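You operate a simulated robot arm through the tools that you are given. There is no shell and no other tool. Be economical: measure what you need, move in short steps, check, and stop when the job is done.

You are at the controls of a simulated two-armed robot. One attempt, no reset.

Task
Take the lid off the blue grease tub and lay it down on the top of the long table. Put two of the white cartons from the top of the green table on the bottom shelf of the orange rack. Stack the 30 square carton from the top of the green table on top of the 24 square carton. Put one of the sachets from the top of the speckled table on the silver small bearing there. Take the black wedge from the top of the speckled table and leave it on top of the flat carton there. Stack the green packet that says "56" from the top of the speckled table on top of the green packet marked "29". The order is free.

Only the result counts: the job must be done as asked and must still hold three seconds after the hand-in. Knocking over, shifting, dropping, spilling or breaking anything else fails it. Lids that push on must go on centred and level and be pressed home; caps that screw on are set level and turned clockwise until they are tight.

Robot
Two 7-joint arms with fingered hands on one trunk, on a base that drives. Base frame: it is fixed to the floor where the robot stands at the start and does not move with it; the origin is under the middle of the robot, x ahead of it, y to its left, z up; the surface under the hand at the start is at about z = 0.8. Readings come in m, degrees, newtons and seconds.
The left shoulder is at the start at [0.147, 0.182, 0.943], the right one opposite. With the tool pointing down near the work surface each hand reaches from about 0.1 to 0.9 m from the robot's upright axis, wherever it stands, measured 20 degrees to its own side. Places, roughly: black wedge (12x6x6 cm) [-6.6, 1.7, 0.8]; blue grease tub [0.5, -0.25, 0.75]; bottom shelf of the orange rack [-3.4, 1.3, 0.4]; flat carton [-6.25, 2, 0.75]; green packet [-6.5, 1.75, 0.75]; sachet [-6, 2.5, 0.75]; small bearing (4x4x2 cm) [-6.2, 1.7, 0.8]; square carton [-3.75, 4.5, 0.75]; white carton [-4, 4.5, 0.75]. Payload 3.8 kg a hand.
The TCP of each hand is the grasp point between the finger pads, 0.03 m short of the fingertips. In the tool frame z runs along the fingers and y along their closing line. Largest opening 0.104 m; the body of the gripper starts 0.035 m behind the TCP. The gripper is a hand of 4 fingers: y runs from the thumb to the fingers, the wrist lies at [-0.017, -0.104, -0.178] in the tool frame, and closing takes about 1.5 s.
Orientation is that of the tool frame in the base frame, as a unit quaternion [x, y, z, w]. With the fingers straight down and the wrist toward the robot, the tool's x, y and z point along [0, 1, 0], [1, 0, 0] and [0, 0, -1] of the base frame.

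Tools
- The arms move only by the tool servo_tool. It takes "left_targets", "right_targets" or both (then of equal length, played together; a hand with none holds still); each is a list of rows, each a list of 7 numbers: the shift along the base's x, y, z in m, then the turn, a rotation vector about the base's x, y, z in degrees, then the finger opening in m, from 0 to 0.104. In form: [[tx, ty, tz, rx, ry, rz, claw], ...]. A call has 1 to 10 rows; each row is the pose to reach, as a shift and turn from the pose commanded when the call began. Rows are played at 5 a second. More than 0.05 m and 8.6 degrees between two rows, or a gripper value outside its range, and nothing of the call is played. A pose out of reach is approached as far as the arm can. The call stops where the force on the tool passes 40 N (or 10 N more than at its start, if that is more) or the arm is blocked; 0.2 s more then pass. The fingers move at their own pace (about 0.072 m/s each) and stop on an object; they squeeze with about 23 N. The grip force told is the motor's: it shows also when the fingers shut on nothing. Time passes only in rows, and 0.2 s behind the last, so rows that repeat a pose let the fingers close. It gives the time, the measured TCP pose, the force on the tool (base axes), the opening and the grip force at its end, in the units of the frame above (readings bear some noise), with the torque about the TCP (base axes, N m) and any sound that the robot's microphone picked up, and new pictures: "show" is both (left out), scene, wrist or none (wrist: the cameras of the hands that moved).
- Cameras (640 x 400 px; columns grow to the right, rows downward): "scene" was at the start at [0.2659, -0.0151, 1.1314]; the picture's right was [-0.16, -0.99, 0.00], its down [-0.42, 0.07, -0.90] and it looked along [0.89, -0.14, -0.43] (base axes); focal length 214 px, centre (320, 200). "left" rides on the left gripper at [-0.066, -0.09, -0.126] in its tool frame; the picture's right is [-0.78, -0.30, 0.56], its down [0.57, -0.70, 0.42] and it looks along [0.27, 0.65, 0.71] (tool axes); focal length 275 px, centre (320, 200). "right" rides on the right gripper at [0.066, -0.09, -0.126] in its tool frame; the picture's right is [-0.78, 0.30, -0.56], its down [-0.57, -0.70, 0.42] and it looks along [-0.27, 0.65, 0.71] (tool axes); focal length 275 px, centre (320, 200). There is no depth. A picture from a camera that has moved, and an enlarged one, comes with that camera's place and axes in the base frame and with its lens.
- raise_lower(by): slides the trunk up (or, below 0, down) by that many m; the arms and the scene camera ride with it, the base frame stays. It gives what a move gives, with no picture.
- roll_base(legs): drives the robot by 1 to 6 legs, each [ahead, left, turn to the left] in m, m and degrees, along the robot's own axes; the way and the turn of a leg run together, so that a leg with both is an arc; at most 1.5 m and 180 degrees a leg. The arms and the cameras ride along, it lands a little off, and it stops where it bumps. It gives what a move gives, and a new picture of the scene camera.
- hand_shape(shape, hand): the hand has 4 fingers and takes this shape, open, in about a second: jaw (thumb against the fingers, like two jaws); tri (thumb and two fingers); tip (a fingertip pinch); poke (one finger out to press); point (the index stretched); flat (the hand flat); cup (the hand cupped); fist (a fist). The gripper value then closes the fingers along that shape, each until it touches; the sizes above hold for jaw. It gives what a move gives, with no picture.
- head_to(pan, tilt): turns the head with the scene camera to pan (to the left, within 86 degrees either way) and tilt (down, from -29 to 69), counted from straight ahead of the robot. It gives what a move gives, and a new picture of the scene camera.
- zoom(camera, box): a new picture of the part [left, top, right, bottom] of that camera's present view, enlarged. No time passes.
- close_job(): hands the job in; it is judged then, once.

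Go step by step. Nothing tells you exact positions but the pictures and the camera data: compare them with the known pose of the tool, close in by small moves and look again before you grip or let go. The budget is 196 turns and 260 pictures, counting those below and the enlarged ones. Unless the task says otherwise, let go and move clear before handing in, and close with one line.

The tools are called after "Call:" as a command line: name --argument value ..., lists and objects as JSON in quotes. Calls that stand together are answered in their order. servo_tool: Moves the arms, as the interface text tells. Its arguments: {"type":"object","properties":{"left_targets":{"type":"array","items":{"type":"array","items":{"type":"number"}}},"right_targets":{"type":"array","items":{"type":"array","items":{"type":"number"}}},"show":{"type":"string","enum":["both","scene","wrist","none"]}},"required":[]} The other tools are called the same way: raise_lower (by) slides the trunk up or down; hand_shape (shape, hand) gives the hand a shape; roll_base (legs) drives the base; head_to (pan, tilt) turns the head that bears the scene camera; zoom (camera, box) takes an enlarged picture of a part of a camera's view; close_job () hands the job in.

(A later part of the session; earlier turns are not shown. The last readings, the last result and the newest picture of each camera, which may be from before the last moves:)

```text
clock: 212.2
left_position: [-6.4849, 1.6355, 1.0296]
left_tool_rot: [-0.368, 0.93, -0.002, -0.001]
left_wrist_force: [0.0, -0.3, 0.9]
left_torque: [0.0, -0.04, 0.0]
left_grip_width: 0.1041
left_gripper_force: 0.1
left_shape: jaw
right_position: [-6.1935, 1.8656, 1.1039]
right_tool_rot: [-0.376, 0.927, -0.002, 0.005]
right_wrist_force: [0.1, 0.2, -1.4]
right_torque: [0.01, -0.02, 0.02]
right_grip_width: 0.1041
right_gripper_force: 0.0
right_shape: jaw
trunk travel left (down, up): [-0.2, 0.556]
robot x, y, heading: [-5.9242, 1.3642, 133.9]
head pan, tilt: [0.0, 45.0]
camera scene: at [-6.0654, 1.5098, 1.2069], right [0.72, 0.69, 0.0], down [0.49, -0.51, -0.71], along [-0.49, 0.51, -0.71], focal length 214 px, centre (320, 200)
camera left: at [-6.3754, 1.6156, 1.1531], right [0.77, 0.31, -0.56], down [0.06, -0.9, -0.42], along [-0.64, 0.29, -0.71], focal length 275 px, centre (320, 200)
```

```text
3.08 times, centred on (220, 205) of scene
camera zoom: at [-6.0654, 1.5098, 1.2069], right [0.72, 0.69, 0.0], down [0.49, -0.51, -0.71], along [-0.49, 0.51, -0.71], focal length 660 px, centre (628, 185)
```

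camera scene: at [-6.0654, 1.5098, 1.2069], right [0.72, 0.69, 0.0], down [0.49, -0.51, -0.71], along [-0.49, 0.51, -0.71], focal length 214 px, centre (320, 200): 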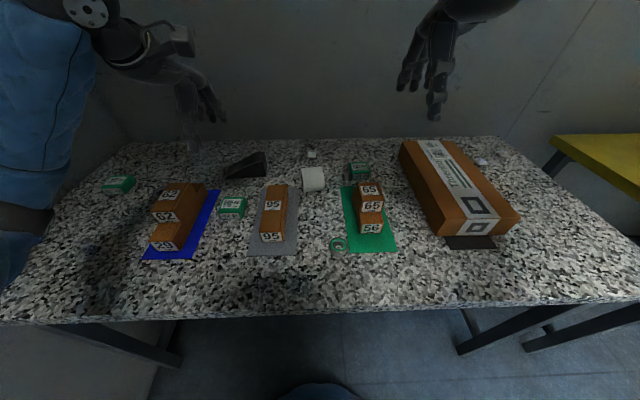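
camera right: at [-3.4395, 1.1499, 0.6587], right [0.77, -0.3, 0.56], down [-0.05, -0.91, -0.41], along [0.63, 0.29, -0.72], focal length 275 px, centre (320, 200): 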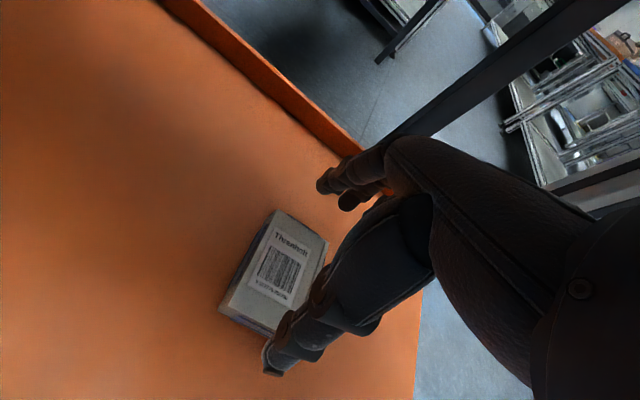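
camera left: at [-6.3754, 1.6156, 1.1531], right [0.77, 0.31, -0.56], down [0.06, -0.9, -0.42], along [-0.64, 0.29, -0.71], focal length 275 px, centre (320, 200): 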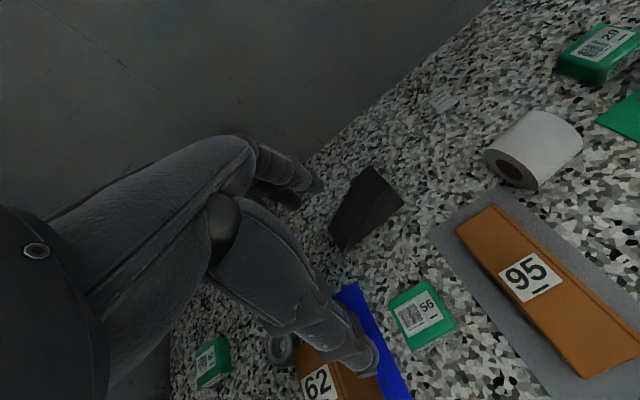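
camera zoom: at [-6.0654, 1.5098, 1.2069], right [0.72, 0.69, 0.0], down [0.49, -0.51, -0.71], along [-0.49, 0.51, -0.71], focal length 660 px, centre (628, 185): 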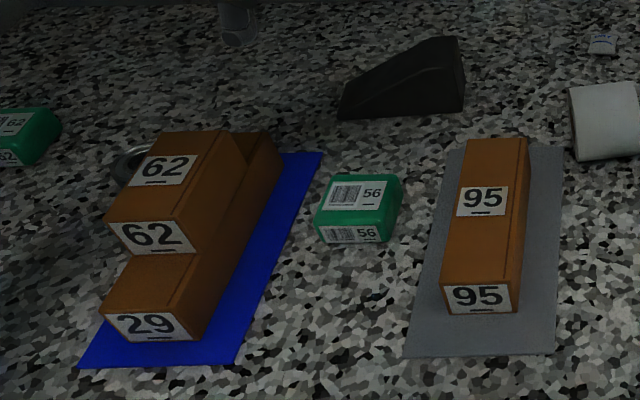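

There is a second ring behind the blue stack, so I'll look at both rings more closely before choosing.

Call:
zoom --camera "scene" --box '[320, 225, 360, 260]'

Call:
zoom --camera "left" --box '[250, 320, 310, 380]'

Call:
zoom --camera "right" --box '[0, 0, 640, 400]'

```text
11.43 times, centred on (340, 242) of scene
camera zoom: at [-6.0654, 1.5098, 1.2069], right [0.72, 0.69, 0.0], down [0.49, -0.51, -0.71], along [-0.49, 0.51, -0.71], focal length 2451 px, centre (91, -286)
```

zoom: 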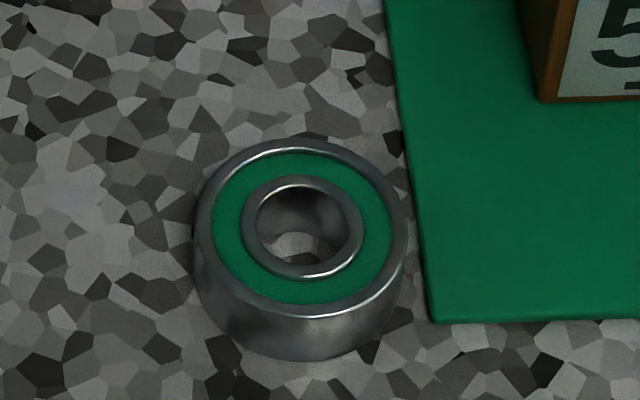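

```text
6.67 times, centred on (280, 350) of left
camera zoom: at [-6.3754, 1.6156, 1.1531], right [0.77, 0.31, -0.56], down [0.06, -0.9, -0.42], along [-0.64, 0.29, -0.71], focal length 1835 px, centre (587, -800)
```

zoom: 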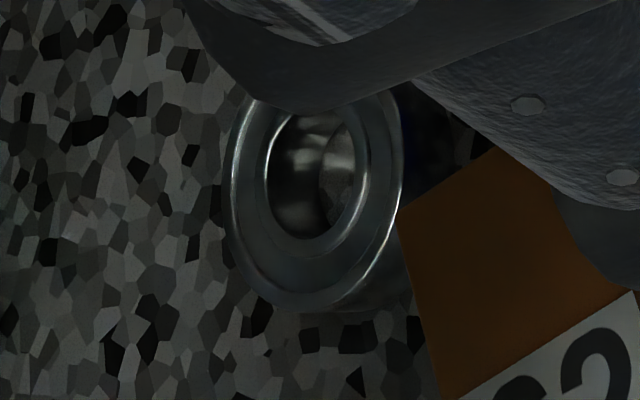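

```text
1.00 times, centred on (320, 200) of right (not enlarged: the box is as wide or as high as the picture)
camera zoom: at [-6.1801, 1.7554, 1.2298], right [0.34, 0.75, 0.56], down [0.9, -0.1, -0.41], along [-0.25, 0.65, -0.72], focal length 275 px, centre (320, 200)
```

zoom: 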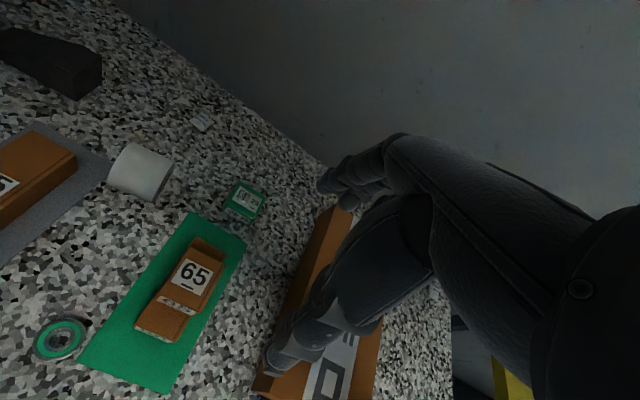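

The front bearing is silver with a green seal, and the one behind the blue stack is plain steel. I'll get a better view of the back one.

Call:
servo_tool --left_targets '[[-0.02, -0.02, 0.03, 0, 0, 0, 0.104], [-0.035, -0.035, 0.07, 0, 0, 0, 0.104], [-0.05, -0.05, 0.1, 0, 0, 0, 0.104]]' --show "wrist"

```text
clock: 213.0
left_position: [-6.5353, 1.5857, 1.1296]
left_tool_rot: [-0.369, 0.93, -0.002, -0.001]
left_wrist_force: [0.1, 0.1, -0.1]
left_torque: [-0.02, 0.03, 0.03]
left_grip_width: 0.1037
left_gripper_force: 0.0
left_shape: jaw
right_position: [-6.1934, 1.8663, 1.1036]
right_tool_rot: [-0.375, 0.927, -0.001, 0.006]
right_wrist_force: [-0.4, -0.7, -0.1]
right_torque: [0.02, 0.01, -0.03]
right_grip_width: 0.104
right_gripper_force: 0.0
right_shape: jaw
trunk travel left (down, up): [-0.2, 0.556]
robot x, y, heading: [-5.9261, 1.3653, 133.9]
head pan, tilt: [0.0, 45.0]
camera left: at [-6.4262, 1.5658, 1.2535], right [0.77, 0.31, -0.56], down [0.06, -0.9, -0.42], along [-0.64, 0.29, -0.71], focal length 275 px, centre (320, 200)
```

left: 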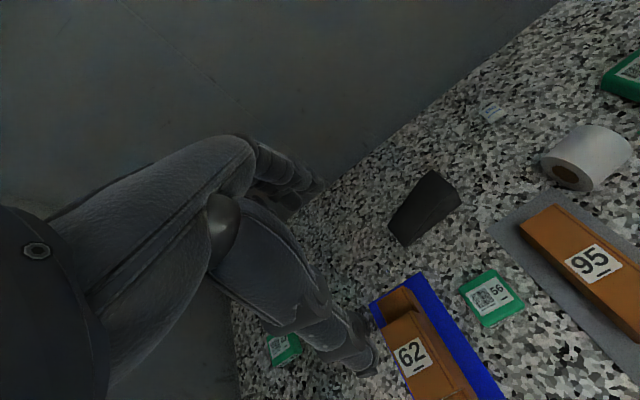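

Call:
raise_lower --by 0.4

Call:
head_to --pan 25 --tilt 60

```text
clock: 216.9
left_position: [-6.5362, 1.5875, 1.5288]
left_tool_rot: [-0.369, 0.929, -0.002, -0.001]
left_wrist_force: [0.3, 0.2, 0.1]
left_torque: [0.01, 0.04, 0.04]
left_grip_width: 0.1043
left_gripper_force: 0.0
left_shape: jaw
right_position: [-6.1938, 1.867, 1.503]
right_tool_rot: [-0.375, 0.927, -0.003, 0.005]
right_wrist_force: [0.1, 0.4, -0.4]
right_torque: [-0.05, -0.04, 0.0]
right_grip_width: 0.1039
right_gripper_force: 0.0
right_shape: jaw
trunk travel left (down, up): [-0.6, 0.156]
robot x, y, heading: [-5.9247, 1.3642, 133.8]
head pan, tilt: [0.0, 45.0]
```

```text
clock: 217.8
left_position: [-6.5362, 1.5875, 1.5284]
left_tool_rot: [-0.368, 0.93, -0.001, -0.002]
left_wrist_force: [0.3, 0.3, 0.5]
left_torque: [-0.01, -0.01, -0.02]
left_grip_width: 0.1039
left_gripper_force: 0.1
left_shape: jaw
right_position: [-6.1929, 1.8663, 1.5042]
right_tool_rot: [-0.376, 0.927, -0.002, 0.005]
right_wrist_force: [-0.5, -0.1, -0.2]
right_torque: [-0.01, 0.01, 0.01]
right_grip_width: 0.1037
right_gripper_force: 0.0
right_shape: jaw
trunk travel left (down, up): [-0.6, 0.156]
robot x, y, heading: [-5.9326, 1.3669, 133.5]
head pan, tilt: [25.0, 60.0]
camera scene: at [-5.9984, 1.4, 1.5922], right [0.36, 0.93, 0.0], down [0.81, -0.31, -0.5], along [-0.47, 0.18, -0.87], focal length 214 px, centre (320, 200)
```

scene: 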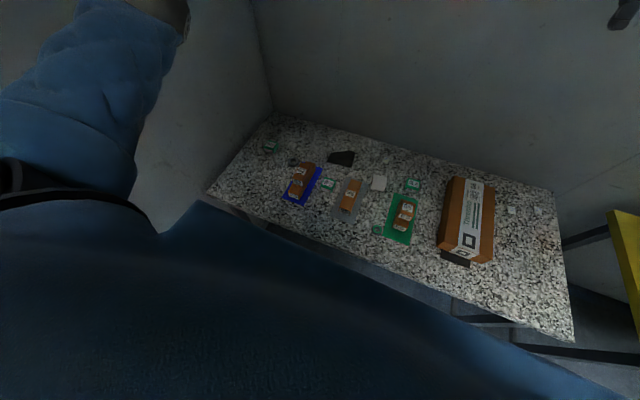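

Call:
zoom --camera "scene" --box '[270, 140, 340, 190]'

Call:
zoom --camera "scene" --box '[350, 160, 450, 250]'

Call:
zoom --camera "scene" --box '[440, 160, 570, 260]'

```text
8.00 times, centred on (305, 165) of scene
camera zoom: at [-5.9984, 1.4, 1.5922], right [0.36, 0.93, 0.0], down [0.81, -0.31, -0.5], along [-0.47, 0.18, -0.87], focal length 1716 px, centre (440, 480)
```

zoom: 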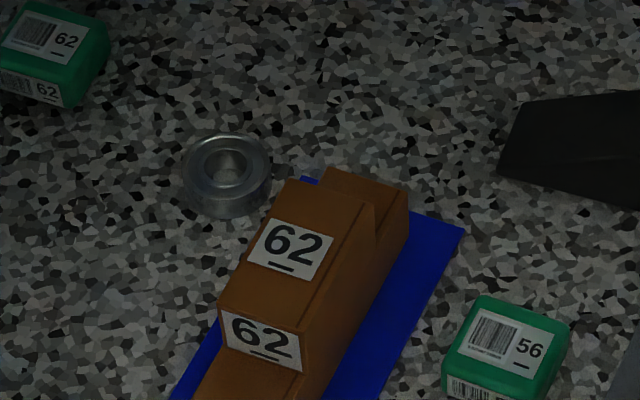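

```text
4.44 times, centred on (400, 205) of scene
camera zoom: at [-5.9984, 1.4, 1.5922], right [0.36, 0.93, 0.0], down [0.81, -0.31, -0.5], along [-0.47, 0.18, -0.87], focal length 953 px, centre (-36, 178)
```

zoom: 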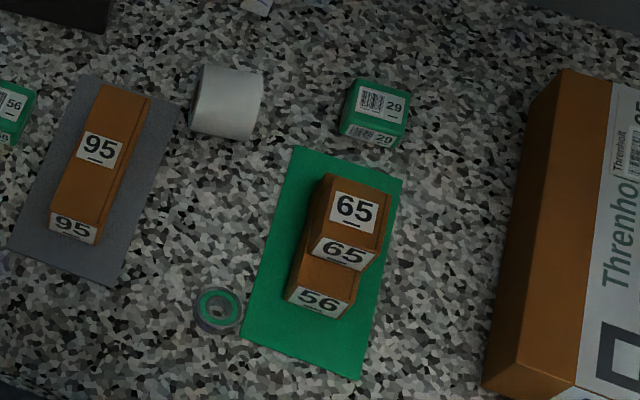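

```text
4.00 times, centred on (505, 210) of scene
camera zoom: at [-5.9984, 1.4, 1.5922], right [0.36, 0.93, 0.0], down [0.81, -0.31, -0.5], along [-0.47, 0.18, -0.87], focal length 858 px, centre (-420, 160)
```

zoom: 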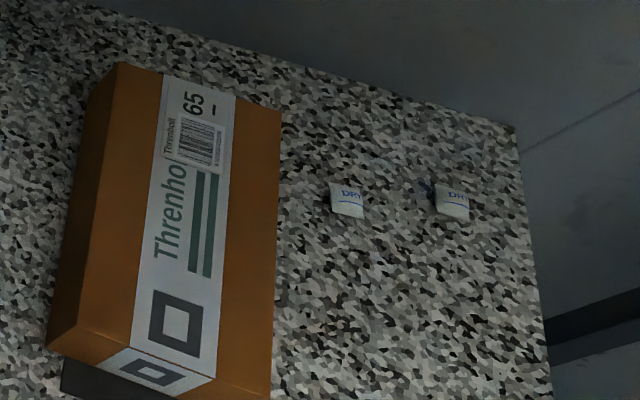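

The sizes settle it. The front bearing is about 4 cm and the back one about 5 cm, so the listed "small bearing (4x4x2 cm)" at [-6.2, 1.7] is the front one. I'll lower the trunk and go back to packet 56.

Call:
raise_lower --by -0.4

Call:
head_to --pan 0 --tilt 45

Call:
servo_tool --left_targets '[[0.02, 0.02, -0.03, 0, 0, 0, 0.104], [0.035, 0.035, -0.07, 0, 0, 0, 0.104], [0.05, 0.05, -0.1, 0, 0, 0, 0.104], [0.05, 0.05, -0.12, 0, 0, 0, 0.104]]' --show "none"

Call:
zoom --camera "left" --box '[320, 200, 480, 380]'

```text
clock: 221.6
left_position: [-6.5355, 1.5868, 1.1301]
left_tool_rot: [-0.368, 0.93, -0.001, -0.002]
left_wrist_force: [-0.2, -0.1, -0.1]
left_torque: [-0.02, 0.02, -0.01]
left_grip_width: 0.1038
left_gripper_force: 0.1
left_shape: jaw
right_position: [-6.1941, 1.8667, 1.1049]
right_tool_rot: [-0.375, 0.927, -0.002, 0.006]
right_wrist_force: [1.3, -0.1, -0.2]
right_torque: [0.03, -0.03, -0.01]
right_grip_width: 0.1039
right_gripper_force: 0.1
right_shape: jaw
trunk travel left (down, up): [-0.2, 0.556]
robot x, y, heading: [-5.9289, 1.3659, 133.9]
head pan, tilt: [25.0, 60.0]
```

```text
clock: 222.5
left_position: [-6.5348, 1.5867, 1.1291]
left_tool_rot: [-0.368, 0.93, -0.002, -0.001]
left_wrist_force: [0.4, -0.2, -0.3]
left_torque: [0.01, -0.02, 0.02]
left_grip_width: 0.1038
left_gripper_force: 0.0
left_shape: jaw
right_position: [-6.1924, 1.8659, 1.104]
right_tool_rot: [-0.375, 0.927, -0.003, 0.005]
right_wrist_force: [0.0, 0.0, -0.9]
right_torque: [-0.02, -0.01, 0.0]
right_grip_width: 0.104
right_gripper_force: 0.1
right_shape: jaw
trunk travel left (down, up): [-0.2, 0.556]
robot x, y, heading: [-5.9334, 1.3673, 133.7]
head pan, tilt: [0.0, 45.0]
camera scene: at [-6.0654, 1.5103, 1.2067], right [0.72, 0.69, 0.0], down [0.49, -0.51, -0.71], along [-0.49, 0.51, -0.71], focal length 214 px, centre (320, 200)
```

scene: 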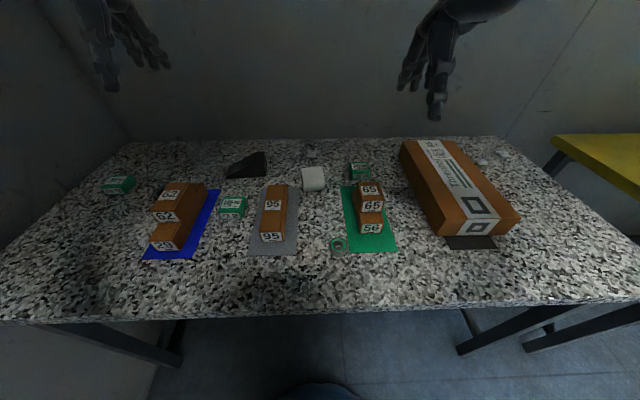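

```text
clock: 223.5
left_position: [-6.4859, 1.6385, 1.0077]
left_tool_rot: [-0.369, 0.93, -0.002, -0.002]
left_wrist_force: [-0.2, 0.7, 0.6]
left_torque: [-0.02, -0.03, -0.02]
left_grip_width: 0.1043
left_gripper_force: 0.1
left_shape: jaw
right_position: [-6.1934, 1.8659, 1.1042]
right_tool_rot: [-0.376, 0.927, -0.003, 0.005]
right_wrist_force: [-0.7, 0.7, 0.8]
right_torque: [-0.01, 0.0, -0.02]
right_grip_width: 0.1039
right_gripper_force: 0.1
right_shape: jaw
trunk travel left (down, up): [-0.2, 0.556]
robot x, y, heading: [-5.9237, 1.365, 133.8]
head pan, tilt: [0.0, 45.0]
```

```text
2.22 times, centred on (400, 290) of left
camera zoom: at [-6.3775, 1.6177, 1.1326], right [0.77, 0.31, -0.56], down [0.06, -0.9, -0.42], along [-0.64, 0.29, -0.71], focal length 612 px, centre (142, 0)
```

zoom: 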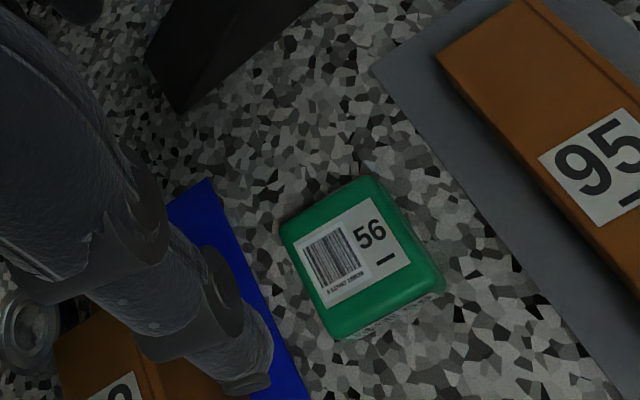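

Packet 56 is about 4.9 cm square, in line with the hand, and centred at (-6.472, 1.626). I'll go down over it.

Call:
servo_tool --left_targets '[[0.007, -0.006, -0.03, 0, 0, 0, 0.09], [0.014, -0.012, -0.07, 0, 0, 0, 0.09], [0.014, -0.012, -0.11, 0, 0, 0, 0.09], [0.014, -0.012, -0.135, 0, 0, 0, 0.09]]'

Call:
zoom --camera "scene" --box '[160, 140, 300, 250]'

```text
clock: 224.5
left_position: [-6.4714, 1.6274, 0.8763]
left_tool_rot: [-0.369, 0.93, -0.001, -0.002]
left_wrist_force: [0.5, 0.1, -0.3]
left_torque: [-0.01, -0.03, -0.01]
left_grip_width: 0.09
left_gripper_force: 0.1
left_shape: jaw
right_position: [-6.1941, 1.8659, 1.1033]
right_tool_rot: [-0.375, 0.927, -0.002, 0.005]
right_wrist_force: [-0.4, 0.0, 0.0]
right_torque: [-0.02, 0.01, 0.03]
right_grip_width: 0.104
right_gripper_force: 0.2
right_shape: jaw
trunk travel left (down, up): [-0.2, 0.556]
robot x, y, heading: [-5.9322, 1.3688, 133.9]
head pan, tilt: [0.0, 45.0]
camera scene: at [-6.0655, 1.5104, 1.2068], right [0.72, 0.69, 0.0], down [0.49, -0.51, -0.71], along [-0.49, 0.51, -0.71], focal length 214 px, centre (320, 200)
camera left: at [-6.3626, 1.6053, 0.9994], right [0.77, 0.31, -0.56], down [0.06, -0.9, -0.42], along [-0.64, 0.29, -0.71], focal length 275 px, centre (320, 200)
```

scene: 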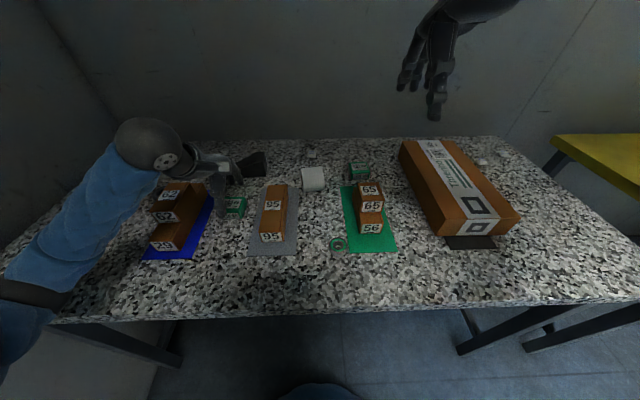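
left: 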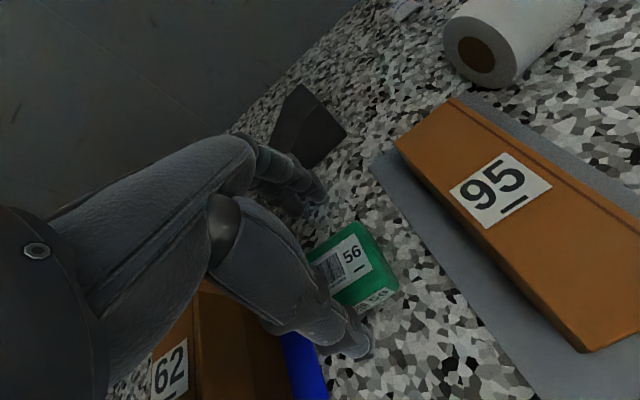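

```text
3.64 times, centred on (230, 195) of scene
camera zoom: at [-6.0655, 1.5104, 1.2068], right [0.72, 0.69, 0.0], down [0.49, -0.51, -0.71], along [-0.49, 0.51, -0.71], focal length 780 px, centre (647, 218)
```

zoom: 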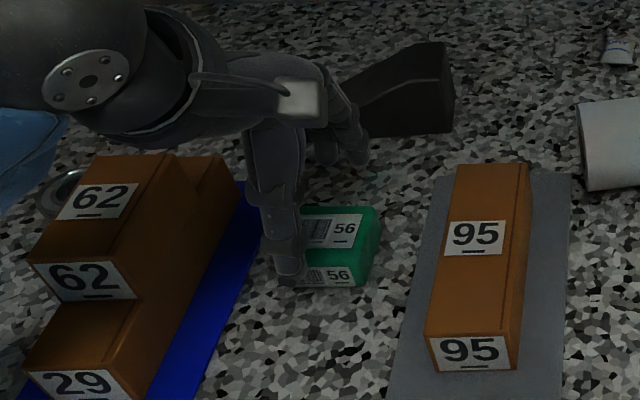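

Call:
servo_tool --left_targets '[[0.002, -0.001, -0.015, 0, 0, 0, 0.09], [0.002, -0.001, -0.03, 0, 0, 0, 0.09], [0.002, -0.001, -0.036, 0, 0, 0, 0.09], [0.002, -0.001, -0.036, 0, 0, 0, 0.07], [0.002, -0.001, -0.036, 0, 0, 0, 0.05], [0.002, -0.001, -0.036, 0, 0, 0, 0.03], [0.002, -0.001, -0.036, 0, 0, 0, 0.03]]' --show "wrist"

Call:
zoom --camera "scene" --box '[190, 170, 290, 240]'

```text
clock: 226.1
left_position: [-6.4689, 1.6253, 0.8418]
left_tool_rot: [-0.369, 0.929, 0.001, -0.004]
left_wrist_force: [-0.3, -0.1, 0.5]
left_torque: [-0.02, 0.03, 0.0]
left_grip_width: 0.0501
left_gripper_force: 23.6
left_shape: jaw
right_position: [-6.1908, 1.8672, 1.1054]
right_tool_rot: [-0.376, 0.927, -0.001, 0.005]
right_wrist_force: [0.3, 0.3, 0.1]
right_torque: [0.0, 0.01, -0.02]
right_grip_width: 0.1038
right_gripper_force: 0.0
right_shape: jaw
trunk travel left (down, up): [-0.2, 0.556]
robot x, y, heading: [-5.9297, 1.3659, 133.6]
head pan, tilt: [0.0, 45.0]
camera left: at [-6.359, 1.6042, 0.9658], right [0.76, 0.32, -0.56], down [0.06, -0.9, -0.42], along [-0.64, 0.29, -0.71], focal length 275 px, centre (320, 200)
```

left: 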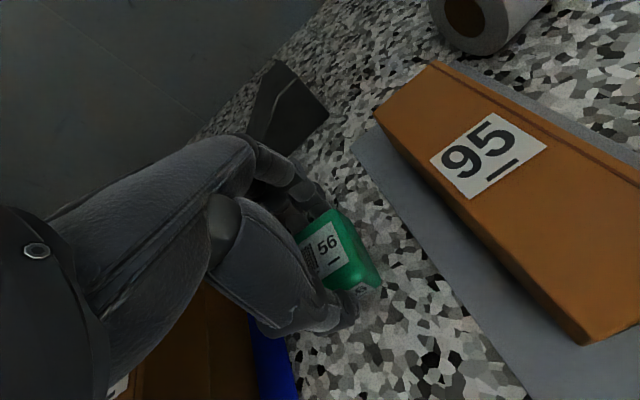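

```text
5.71 times, centred on (240, 205) of scene
camera zoom: at [-6.0624, 1.5106, 1.2074], right [0.72, 0.69, 0.0], down [0.49, -0.51, -0.71], along [-0.49, 0.51, -0.71], focal length 1226 px, centre (777, 171)
```

zoom: 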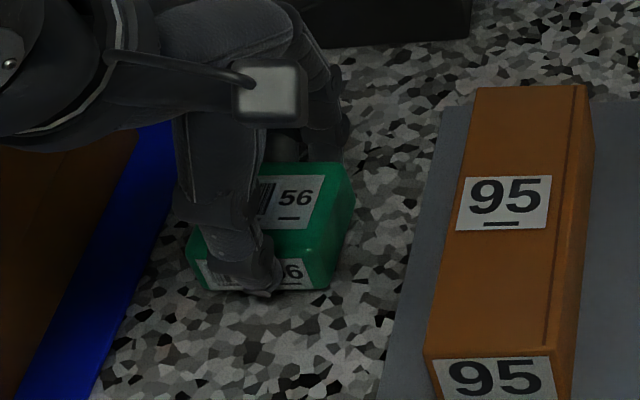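

It's gripped. I'll lift and move the right hand aside to make room.

Call:
servo_tool --left_targets '[[0, 0, 0.03, 0, 0, 0, 0.03], [0, 0, 0.07, 0, 0, 0, 0.03], [0, 0, 0.11, 0, 0, 0, 0.03], [0, 0, 0.14, 0, 0, 0, 0.03], [0, 0, 0.14, 0, 0, 0, 0.03], [0.015, 0.035, 0.14, 0, 0, 0, 0.03], [0.03, 0.07, 0.14, 0, 0, 0, 0.03], [0.045, 0.11, 0.14, 0, 0, 0, 0.03], [0.06, 0.15, 0.14, 0, 0, 0, 0.03], [0.075, 0.19, 0.14, 0, 0, 0, 0.03]]' --right_targets '[[0.04, 0.006, 0, 0, 0, 0, 0.104], [0.08, 0.012, 0, 0, 0, 0, 0.104], [0.12, 0.018, 0, 0, 0, 0, 0.104], [0.16, 0.024, 0, 0, 0, 0, 0.104], [0.2, 0.03, 0, 0, 0, 0, 0.104], [0.24, 0.036, 0, 0, 0, 0, 0.104], [0.24, 0.036, 0, 0, 0, 0, 0.104], [0.24, 0.036, 0, 0, 0, 0, 0.104], [0.24, 0.036, 0, 0, 0, 0, 0.104], [0.24, 0.036, 0, 0, 0, 0, 0.104]]'

Call:
zoom --camera "scene" --box '[310, 130, 410, 200]'

```text
clock: 228.3
left_position: [-6.3946, 1.816, 0.9785]
left_tool_rot: [-0.368, 0.93, -0.002, -0.001]
left_wrist_force: [0.7, 0.6, -2.0]
left_torque: [-0.01, 0.01, -0.01]
left_grip_width: 0.0503
left_gripper_force: 22.8
left_shape: jaw
right_position: [-5.9523, 1.9039, 1.1052]
right_tool_rot: [-0.376, 0.927, -0.003, 0.006]
right_wrist_force: [0.8, 0.2, -0.3]
right_torque: [-0.02, 0.0, -0.02]
right_grip_width: 0.1036
right_gripper_force: 0.0
right_shape: jaw
trunk travel left (down, up): [-0.2, 0.556]
robot x, y, heading: [-5.9292, 1.3667, 134.1]
head pan, tilt: [0.0, 45.0]
camera scene: at [-6.065, 1.511, 1.2067], right [0.72, 0.69, 0.0], down [0.49, -0.51, -0.71], along [-0.49, 0.51, -0.71], focal length 214 px, centre (320, 200)
camera right: at [-5.9391, 1.7942, 1.2309], right [0.34, 0.75, 0.56], down [0.9, -0.11, -0.41], along [-0.25, 0.65, -0.72], focal length 275 px, centre (320, 200)
camera left: at [-6.2851, 1.7954, 1.1024], right [0.77, 0.31, -0.56], down [0.06, -0.91, -0.42], along [-0.64, 0.29, -0.71], focal length 275 px, centre (320, 200)
```

scene: 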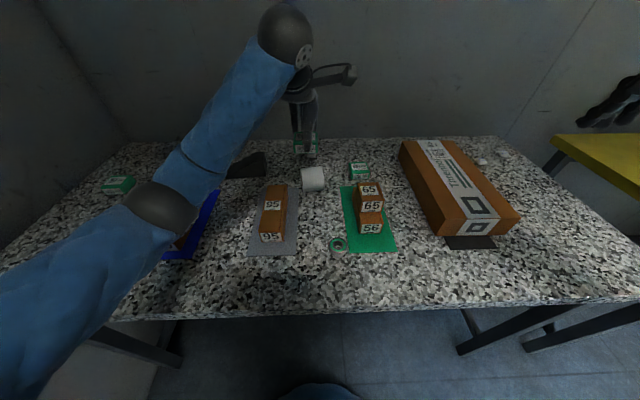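
right: 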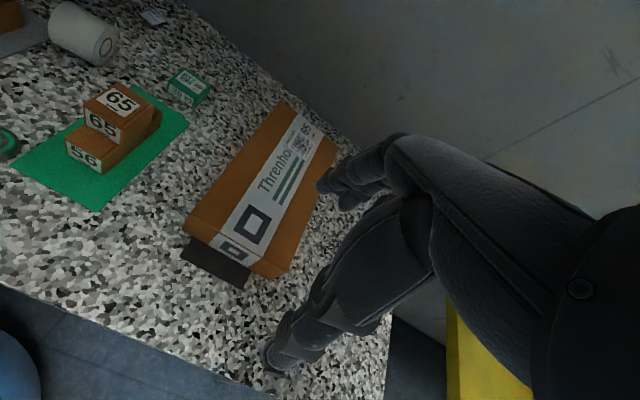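
left: 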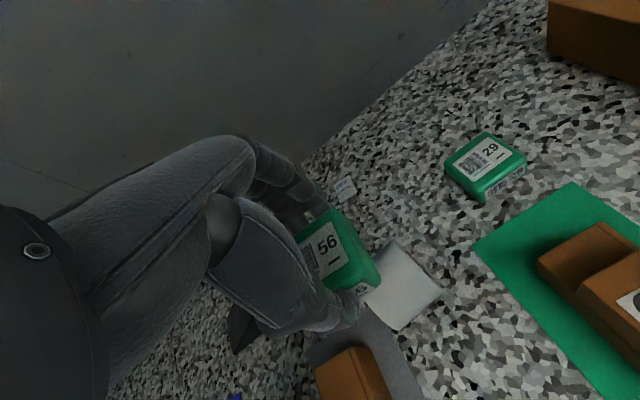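

```text
5.71 times, centred on (360, 165) of scene
camera zoom: at [-6.065, 1.511, 1.2067], right [0.72, 0.69, 0.0], down [0.49, -0.51, -0.71], along [-0.49, 0.51, -0.71], focal length 1226 px, centre (91, 400)
```

zoom: 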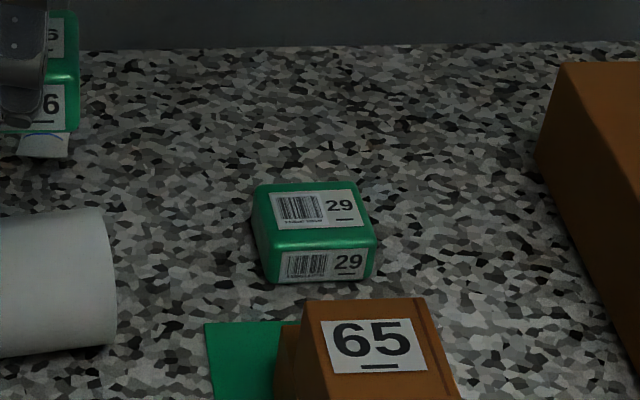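

Packet 29 is centred at (-6.338, 1.963) with its top at about 0.826. I'll carry 56 over it.

Call:
servo_tool --left_targets '[[0.015, 0.04, 0, 0, 0, 1, 0.03], [0.03, 0.08, 0, 0, 0, 2, 0.03], [0.045, 0.12, 0, 0, 0, 2, 0.03], [0.0566, 0.147, -0.02, 0, 0, 2, 0.03], [0.0566, 0.147, -0.06, 0, 0, 2, 0.03]]'

Call:
zoom --camera "scene" --box '[310, 110, 410, 200]'

Call:
zoom --camera "left" --box '[240, 150, 440, 350]'

```text
clock: 229.5
left_position: [-6.3431, 1.9639, 0.9129]
left_tool_rot: [-0.385, 0.923, -0.002, 0.001]
left_wrist_force: [-0.2, 1.0, -1.5]
left_torque: [0.01, -0.04, 0.0]
left_grip_width: 0.0501
left_gripper_force: 23.0
left_shape: jaw
left hand out of reach, approached as far as the arm can: row 4
right_position: [-5.9545, 1.9051, 1.104]
right_tool_rot: [-0.376, 0.927, -0.003, 0.005]
right_wrist_force: [-0.6, 0.7, 0.0]
right_torque: [-0.03, -0.02, -0.01]
right_grip_width: 0.1036
right_gripper_force: 0.0
right_shape: jaw
trunk travel left (down, up): [-0.2, 0.556]
robot x, y, heading: [-5.9274, 1.3678, 133.8]
head pan, tilt: [0.0, 45.0]
camera scene: at [-6.0671, 1.5124, 1.206], right [0.72, 0.69, 0.0], down [0.49, -0.51, -0.71], along [-0.49, 0.51, -0.71], focal length 214 px, centre (320, 200)
camera left: at [-6.2332, 1.9464, 1.0372], right [0.76, 0.34, -0.56], down [0.1, -0.9, -0.42], along [-0.65, 0.27, -0.72], focal length 275 px, centre (320, 200)
```

scene: 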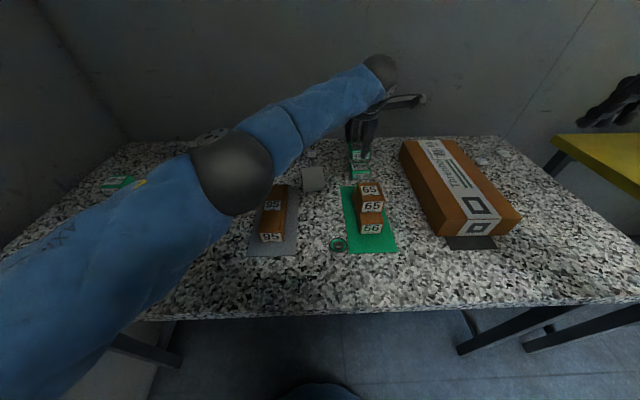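
left: 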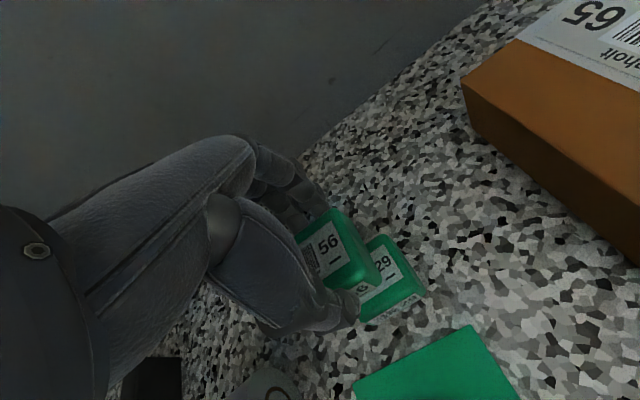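

```text
4.44 times, centred on (360, 155) of scene
camera zoom: at [-6.0671, 1.5124, 1.206], right [0.72, 0.69, 0.0], down [0.49, -0.51, -0.71], along [-0.49, 0.51, -0.71], focal length 953 px, centre (142, 400)
```

zoom: 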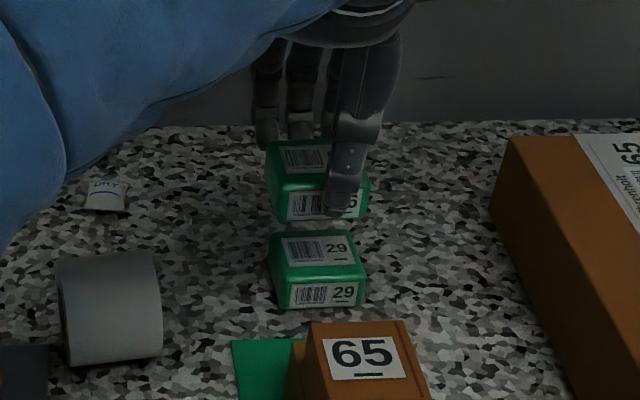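

```text
2.00 times, centred on (340, 250) of left
camera zoom: at [-6.2332, 1.9464, 1.0372], right [0.76, 0.34, -0.56], down [0.1, -0.9, -0.42], along [-0.65, 0.27, -0.72], focal length 551 px, centre (280, 100)
```

zoom: 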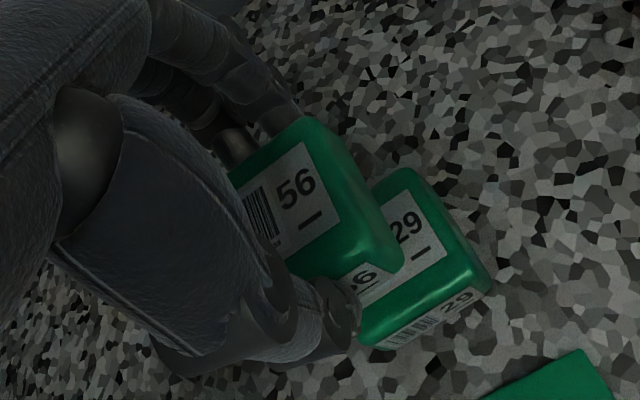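

56 is nearly centred over 29. I'll correct by (+6, -2) mm and lower to contact.

Call:
servo_tool --left_targets '[[0.003, -0.001, -0.01, 0, 0, 0, 0.03], [0.006, -0.002, -0.02, 0, 0, 0, 0.03], [0.006, -0.002, -0.03, 0, 0, 0, 0.03], [0.006, -0.002, -0.03, 0, 0, 0, 0.03]]' --show "none"

Call:
zoom --camera "scene" --box '[310, 110, 410, 200]'

```text
clock: 230.5
left_position: [-6.3326, 1.959, 0.8861]
left_tool_rot: [-0.384, 0.923, -0.001, -0.002]
left_wrist_force: [-0.7, 0.4, -0.2]
left_torque: [0.02, 0.01, 0.03]
left_grip_width: 0.05
left_gripper_force: 23.0
left_shape: jaw
right_position: [-5.9519, 1.9045, 1.1049]
right_tool_rot: [-0.375, 0.927, -0.003, 0.006]
right_wrist_force: [-0.9, 0.5, -0.1]
right_torque: [0.02, -0.01, -0.02]
right_grip_width: 0.1037
right_gripper_force: 0.0
right_shape: jaw
trunk travel left (down, up): [-0.2, 0.556]
robot x, y, heading: [-5.9262, 1.3636, 133.9]
head pan, tilt: [0.0, 45.0]
```

```text
4.44 times, centred on (360, 155) of scene
camera zoom: at [-6.0652, 1.5105, 1.2068], right [0.72, 0.69, 0.0], down [0.49, -0.51, -0.71], along [-0.49, 0.51, -0.71], focal length 953 px, centre (142, 400)
```

zoom: 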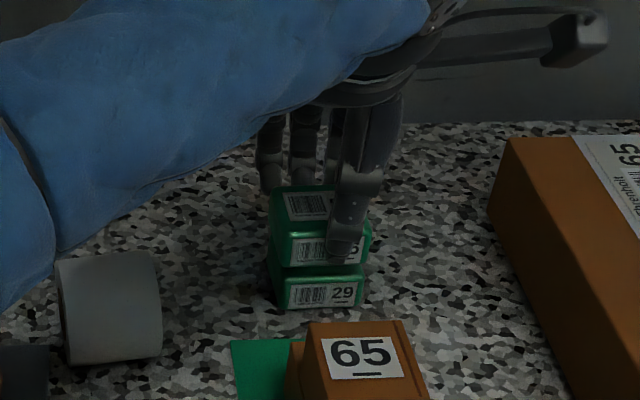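

Call:
servo_tool --left_targets '[[-0.002, 0.001, -0.003, 0, 0, 0, 0.03], [-0.004, 0.002, -0.006, 0, 0, 0, 0.03], [-0.004, 0.002, -0.009, 0, 0, 0, 0.03], [-0.004, 0.002, -0.009, 0, 0, 0, 0.03]]' --show "wrist"

Call:
zoom --camera "scene" --box '[330, 140, 390, 190]'

```text
clock: 231.5
left_position: [-6.3366, 1.9608, 0.8777]
left_tool_rot: [-0.385, 0.923, -0.002, -0.001]
left_wrist_force: [0.1, -1.2, -1.6]
left_torque: [-0.03, 0.01, 0.01]
left_grip_width: 0.0501
left_gripper_force: 22.9
left_shape: jaw
right_position: [-5.9531, 1.9049, 1.105]
right_tool_rot: [-0.375, 0.927, -0.003, 0.006]
right_wrist_force: [-0.6, 0.8, 0.1]
right_torque: [0.01, 0.0, -0.02]
right_grip_width: 0.1036
right_gripper_force: 0.1
right_shape: jaw
trunk travel left (down, up): [-0.2, 0.556]
robot x, y, heading: [-5.9261, 1.3642, 133.7]
head pan, tilt: [0.0, 45.0]
camera left: at [-6.2267, 1.9442, 1.002], right [0.76, 0.34, -0.56], down [0.09, -0.9, -0.42], along [-0.65, 0.27, -0.71], focal length 275 px, centre (320, 200)
```

left: 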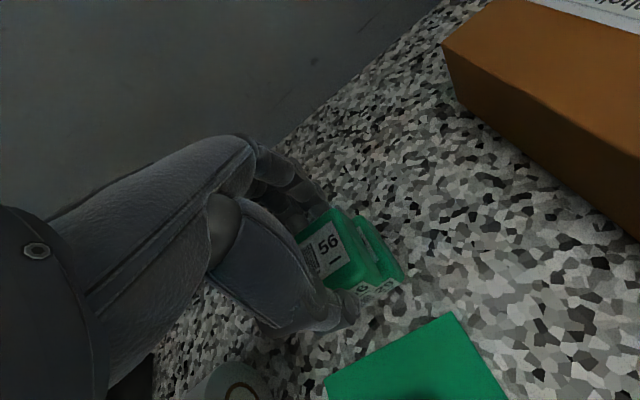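

```text
8.00 times, centred on (360, 165) of scene
camera zoom: at [-6.0653, 1.5106, 1.2068], right [0.72, 0.69, 0.0], down [0.49, -0.51, -0.71], along [-0.49, 0.51, -0.71], focal length 1716 px, centre (0, 480)
```

zoom: 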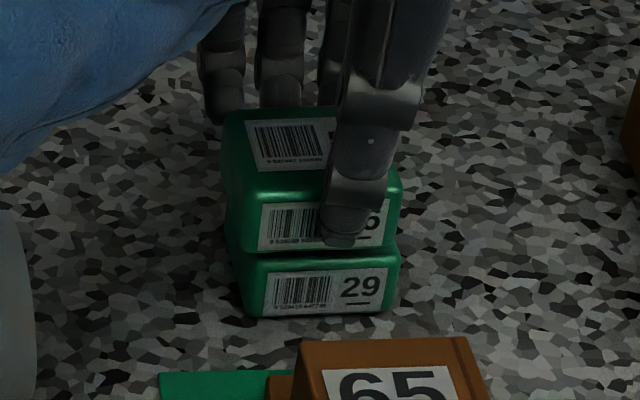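

Call:
servo_tool --left_targets '[[0, 0, -0.002, 0, 0, 0, 0.03], [0, 0, -0.004, 0, 0, 0, 0.03], [0, 0, -0.006, 0, 0, 0, 0.03], [0, 0, -0.006, 0, 0, 0, 0.03]]' --show "none"

Call:
zoom --camera "scene" --box '[330, 140, 390, 190]'

```text
clock: 232.5
left_position: [-6.3357, 1.962, 0.8721]
left_tool_rot: [-0.385, 0.923, -0.002, -0.001]
left_wrist_force: [0.4, -0.4, -1.9]
left_torque: [0.02, 0.01, 0.03]
left_grip_width: 0.0501
left_gripper_force: 22.9
left_shape: jaw
right_position: [-5.9528, 1.9039, 1.1052]
right_tool_rot: [-0.375, 0.927, -0.003, 0.006]
right_wrist_force: [0.9, -0.4, 0.2]
right_torque: [-0.02, 0.01, 0.01]
right_grip_width: 0.1039
right_gripper_force: 0.0
right_shape: jaw
trunk travel left (down, up): [-0.2, 0.556]
robot x, y, heading: [-5.93, 1.365, 133.6]
head pan, tilt: [0.0, 45.0]
```

```text
8.00 times, centred on (360, 165) of scene
camera zoom: at [-6.0653, 1.5106, 1.2067], right [0.72, 0.69, 0.0], down [0.49, -0.51, -0.71], along [-0.49, 0.51, -0.71], focal length 1716 px, centre (0, 480)
```

zoom: 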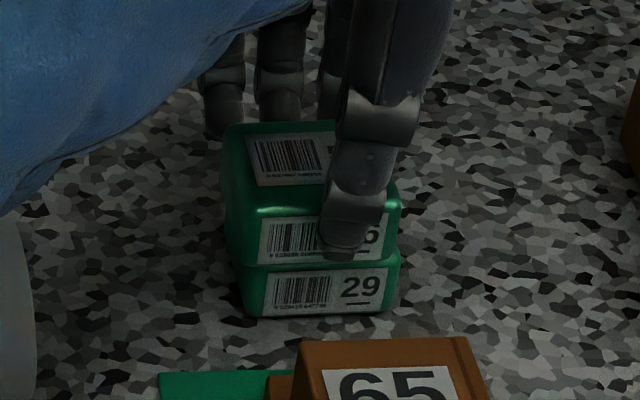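

Call:
servo_tool --left_targets '[[0, 0, -0.0015, 0, 0, 0, 0.03], [0, 0, -0.002, 0, 0, 0, 0.03]]' --show "none"

```text
clock: 233.1
left_position: [-6.3354, 1.961, 0.8699]
left_tool_rot: [-0.385, 0.923, -0.002, -0.002]
left_wrist_force: [-0.1, -0.5, -0.2]
left_torque: [0.01, 0.0, 0.0]
left_grip_width: 0.05
left_gripper_force: 23.2
left_shape: jaw
right_position: [-5.9536, 1.9036, 1.1052]
right_tool_rot: [-0.376, 0.927, -0.002, 0.006]
right_wrist_force: [0.2, -0.4, 0.5]
right_torque: [-0.02, 0.02, 0.02]
right_grip_width: 0.1038
right_gripper_force: 0.0
right_shape: jaw
trunk travel left (down, up): [-0.2, 0.556]
robot x, y, heading: [-5.9308, 1.3692, 134.0]
head pan, tilt: [0.0, 45.0]
```

The weight has gone from the wrist reading, so the packet is resting on 29. I'll let go and rise.

Call:
servo_tool --left_targets '[[0, 0, 0, 0, 0, 0, 0.055], [0, 0, 0, 0, 0, 0, 0.07], [0, 0, 0, 0, 0, 0, 0.085], [0, 0, 0, 0, 0, 0, 0.085], [0, 0, 0.03, 0, 0, 0, 0.085], [0, 0, 0.07, 0, 0, 0, 0.085], [0, 0, 0.11, 0, 0, 0, 0.085]]' --show "wrist"

Call:
zoom --camera "scene" --box '[330, 140, 390, 190]'

```text
clock: 234.7
left_position: [-6.342, 1.9556, 0.9811]
left_tool_rot: [-0.385, 0.923, 0.0, 0.0]
left_wrist_force: [-0.1, -0.2, -0.7]
left_torque: [0.03, 0.0, -0.02]
left_grip_width: 0.0847
left_gripper_force: 0.2
left_shape: jaw
left hand out of reach, approached as far as the arm can: row 7
right_position: [-5.9523, 1.9038, 1.1045]
right_tool_rot: [-0.376, 0.927, -0.002, 0.005]
right_wrist_force: [-0.9, -0.9, 0.3]
right_torque: [0.0, -0.03, 0.02]
right_grip_width: 0.1037
right_gripper_force: 0.1
right_shape: jaw
trunk travel left (down, up): [-0.2, 0.556]
robot x, y, heading: [-5.9269, 1.3667, 133.9]
head pan, tilt: [0.0, 45.0]
camera left: at [-6.2319, 1.9382, 1.1047], right [0.76, 0.34, -0.56], down [0.09, -0.9, -0.42], along [-0.65, 0.27, -0.71], focal length 275 px, centre (320, 200)
```

left: 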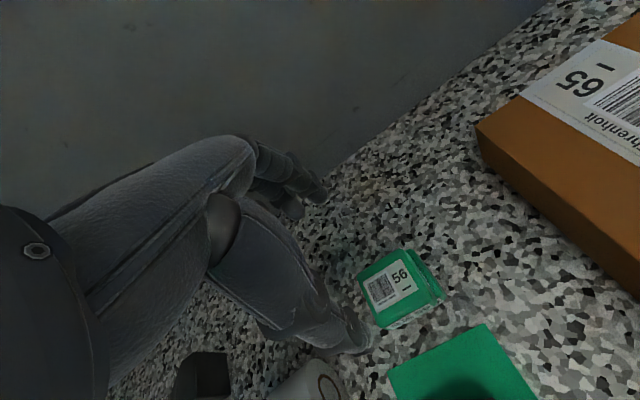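

```text
8.00 times, centred on (360, 165) of scene
camera zoom: at [-6.0657, 1.5106, 1.2067], right [0.72, 0.69, 0.0], down [0.49, -0.51, -0.71], along [-0.49, 0.51, -0.71], focal length 1716 px, centre (0, 480)
```

zoom: 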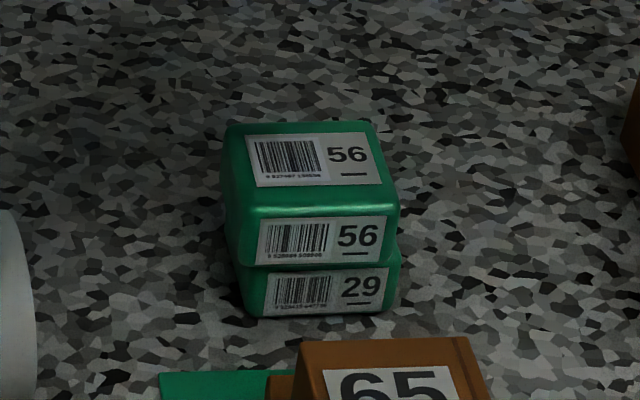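

56 is stacked on 29. Next is the wedge, so I'll move the left hand back over it.

Call:
servo_tool --left_targets '[[-0.02, -0.04, 0.0, 0, 0, 0, 0.104], [-0.05, -0.075, 0.01, 0, 0, 0, 0.104], [-0.08, -0.11, 0.02, 0, 0, 0, 0.104], [-0.11, -0.145, 0.03, 0, 0, 0, 0.104], [-0.14, -0.18, 0.04, 0, 0, -1, 0.104], [-0.165, -0.215, 0.05, 0, 0, -2, 0.104]]'

Call:
zoom --camera "left" --box '[280, 200, 480, 390]'

Call:
zoom --camera "scene" --box '[200, 130, 300, 200]'

```text
clock: 236.1
left_position: [-6.5044, 1.7398, 1.0305]
left_tool_rot: [-0.369, 0.93, -0.002, -0.001]
left_wrist_force: [-0.2, 1.0, -1.2]
left_torque: [0.02, 0.0, 0.01]
left_grip_width: 0.1037
left_gripper_force: 0.1
left_shape: jaw
right_position: [-5.954, 1.9024, 1.1058]
right_tool_rot: [-0.375, 0.927, -0.001, 0.007]
right_wrist_force: [0.0, 0.1, 0.0]
right_torque: [0.04, 0.01, 0.01]
right_grip_width: 0.104
right_gripper_force: 0.1
right_shape: jaw
trunk travel left (down, up): [-0.2, 0.556]
robot x, y, heading: [-5.929, 1.3687, 134.0]
head pan, tilt: [0.0, 45.0]
camera scene: at [-6.0655, 1.5099, 1.2068], right [0.72, 0.69, 0.0], down [0.49, -0.51, -0.71], along [-0.49, 0.51, -0.71], focal length 214 px, centre (320, 200)
camera left: at [-6.3959, 1.7189, 1.1554], right [0.77, 0.31, -0.56], down [0.06, -0.9, -0.42], along [-0.64, 0.29, -0.71], focal length 275 px, centre (320, 200)
```

scene: 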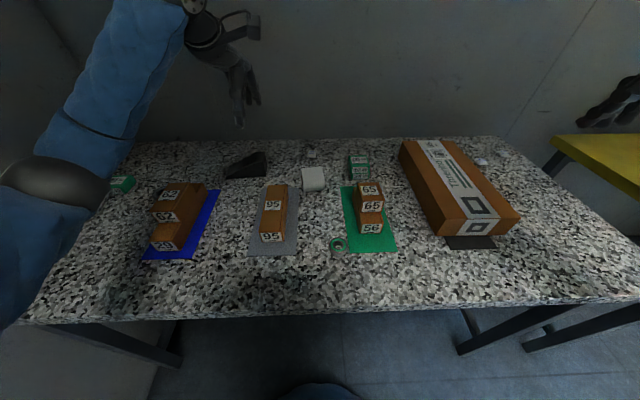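
left: 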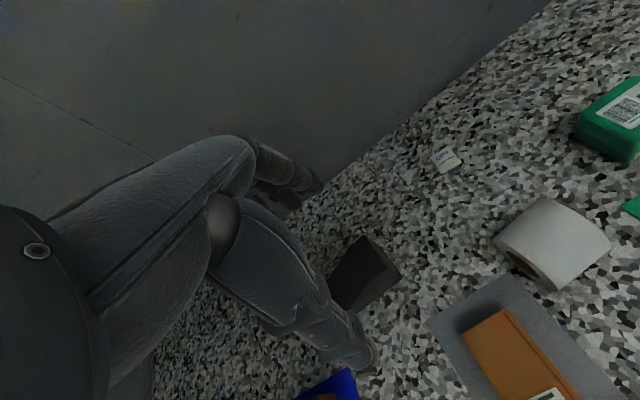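

```text
2.11 times, centred on (380, 295) of left
camera zoom: at [-6.3959, 1.7189, 1.1554], right [0.77, 0.31, -0.56], down [0.06, -0.9, -0.42], along [-0.64, 0.29, -0.71], focal length 580 px, centre (194, 0)
```

zoom: 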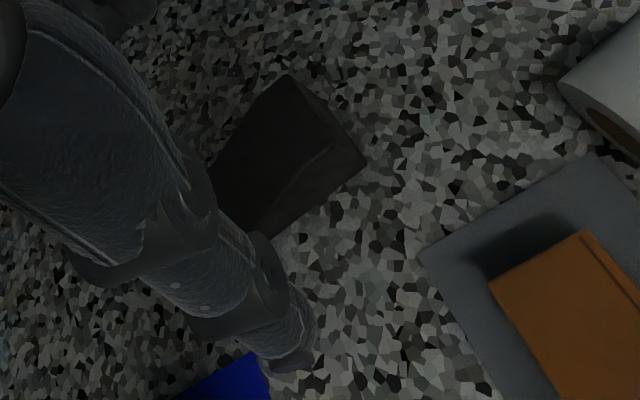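

```text
5.71 times, centred on (250, 165) of scene
camera zoom: at [-6.0655, 1.5099, 1.2068], right [0.72, 0.69, 0.0], down [0.49, -0.51, -0.71], along [-0.49, 0.51, -0.71], focal length 1226 px, centre (720, 400)
```

zoom: 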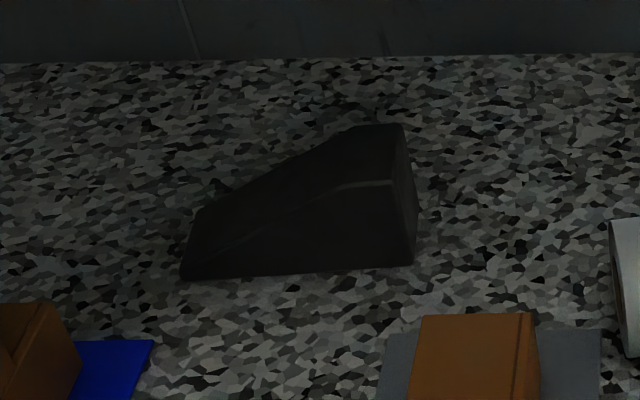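

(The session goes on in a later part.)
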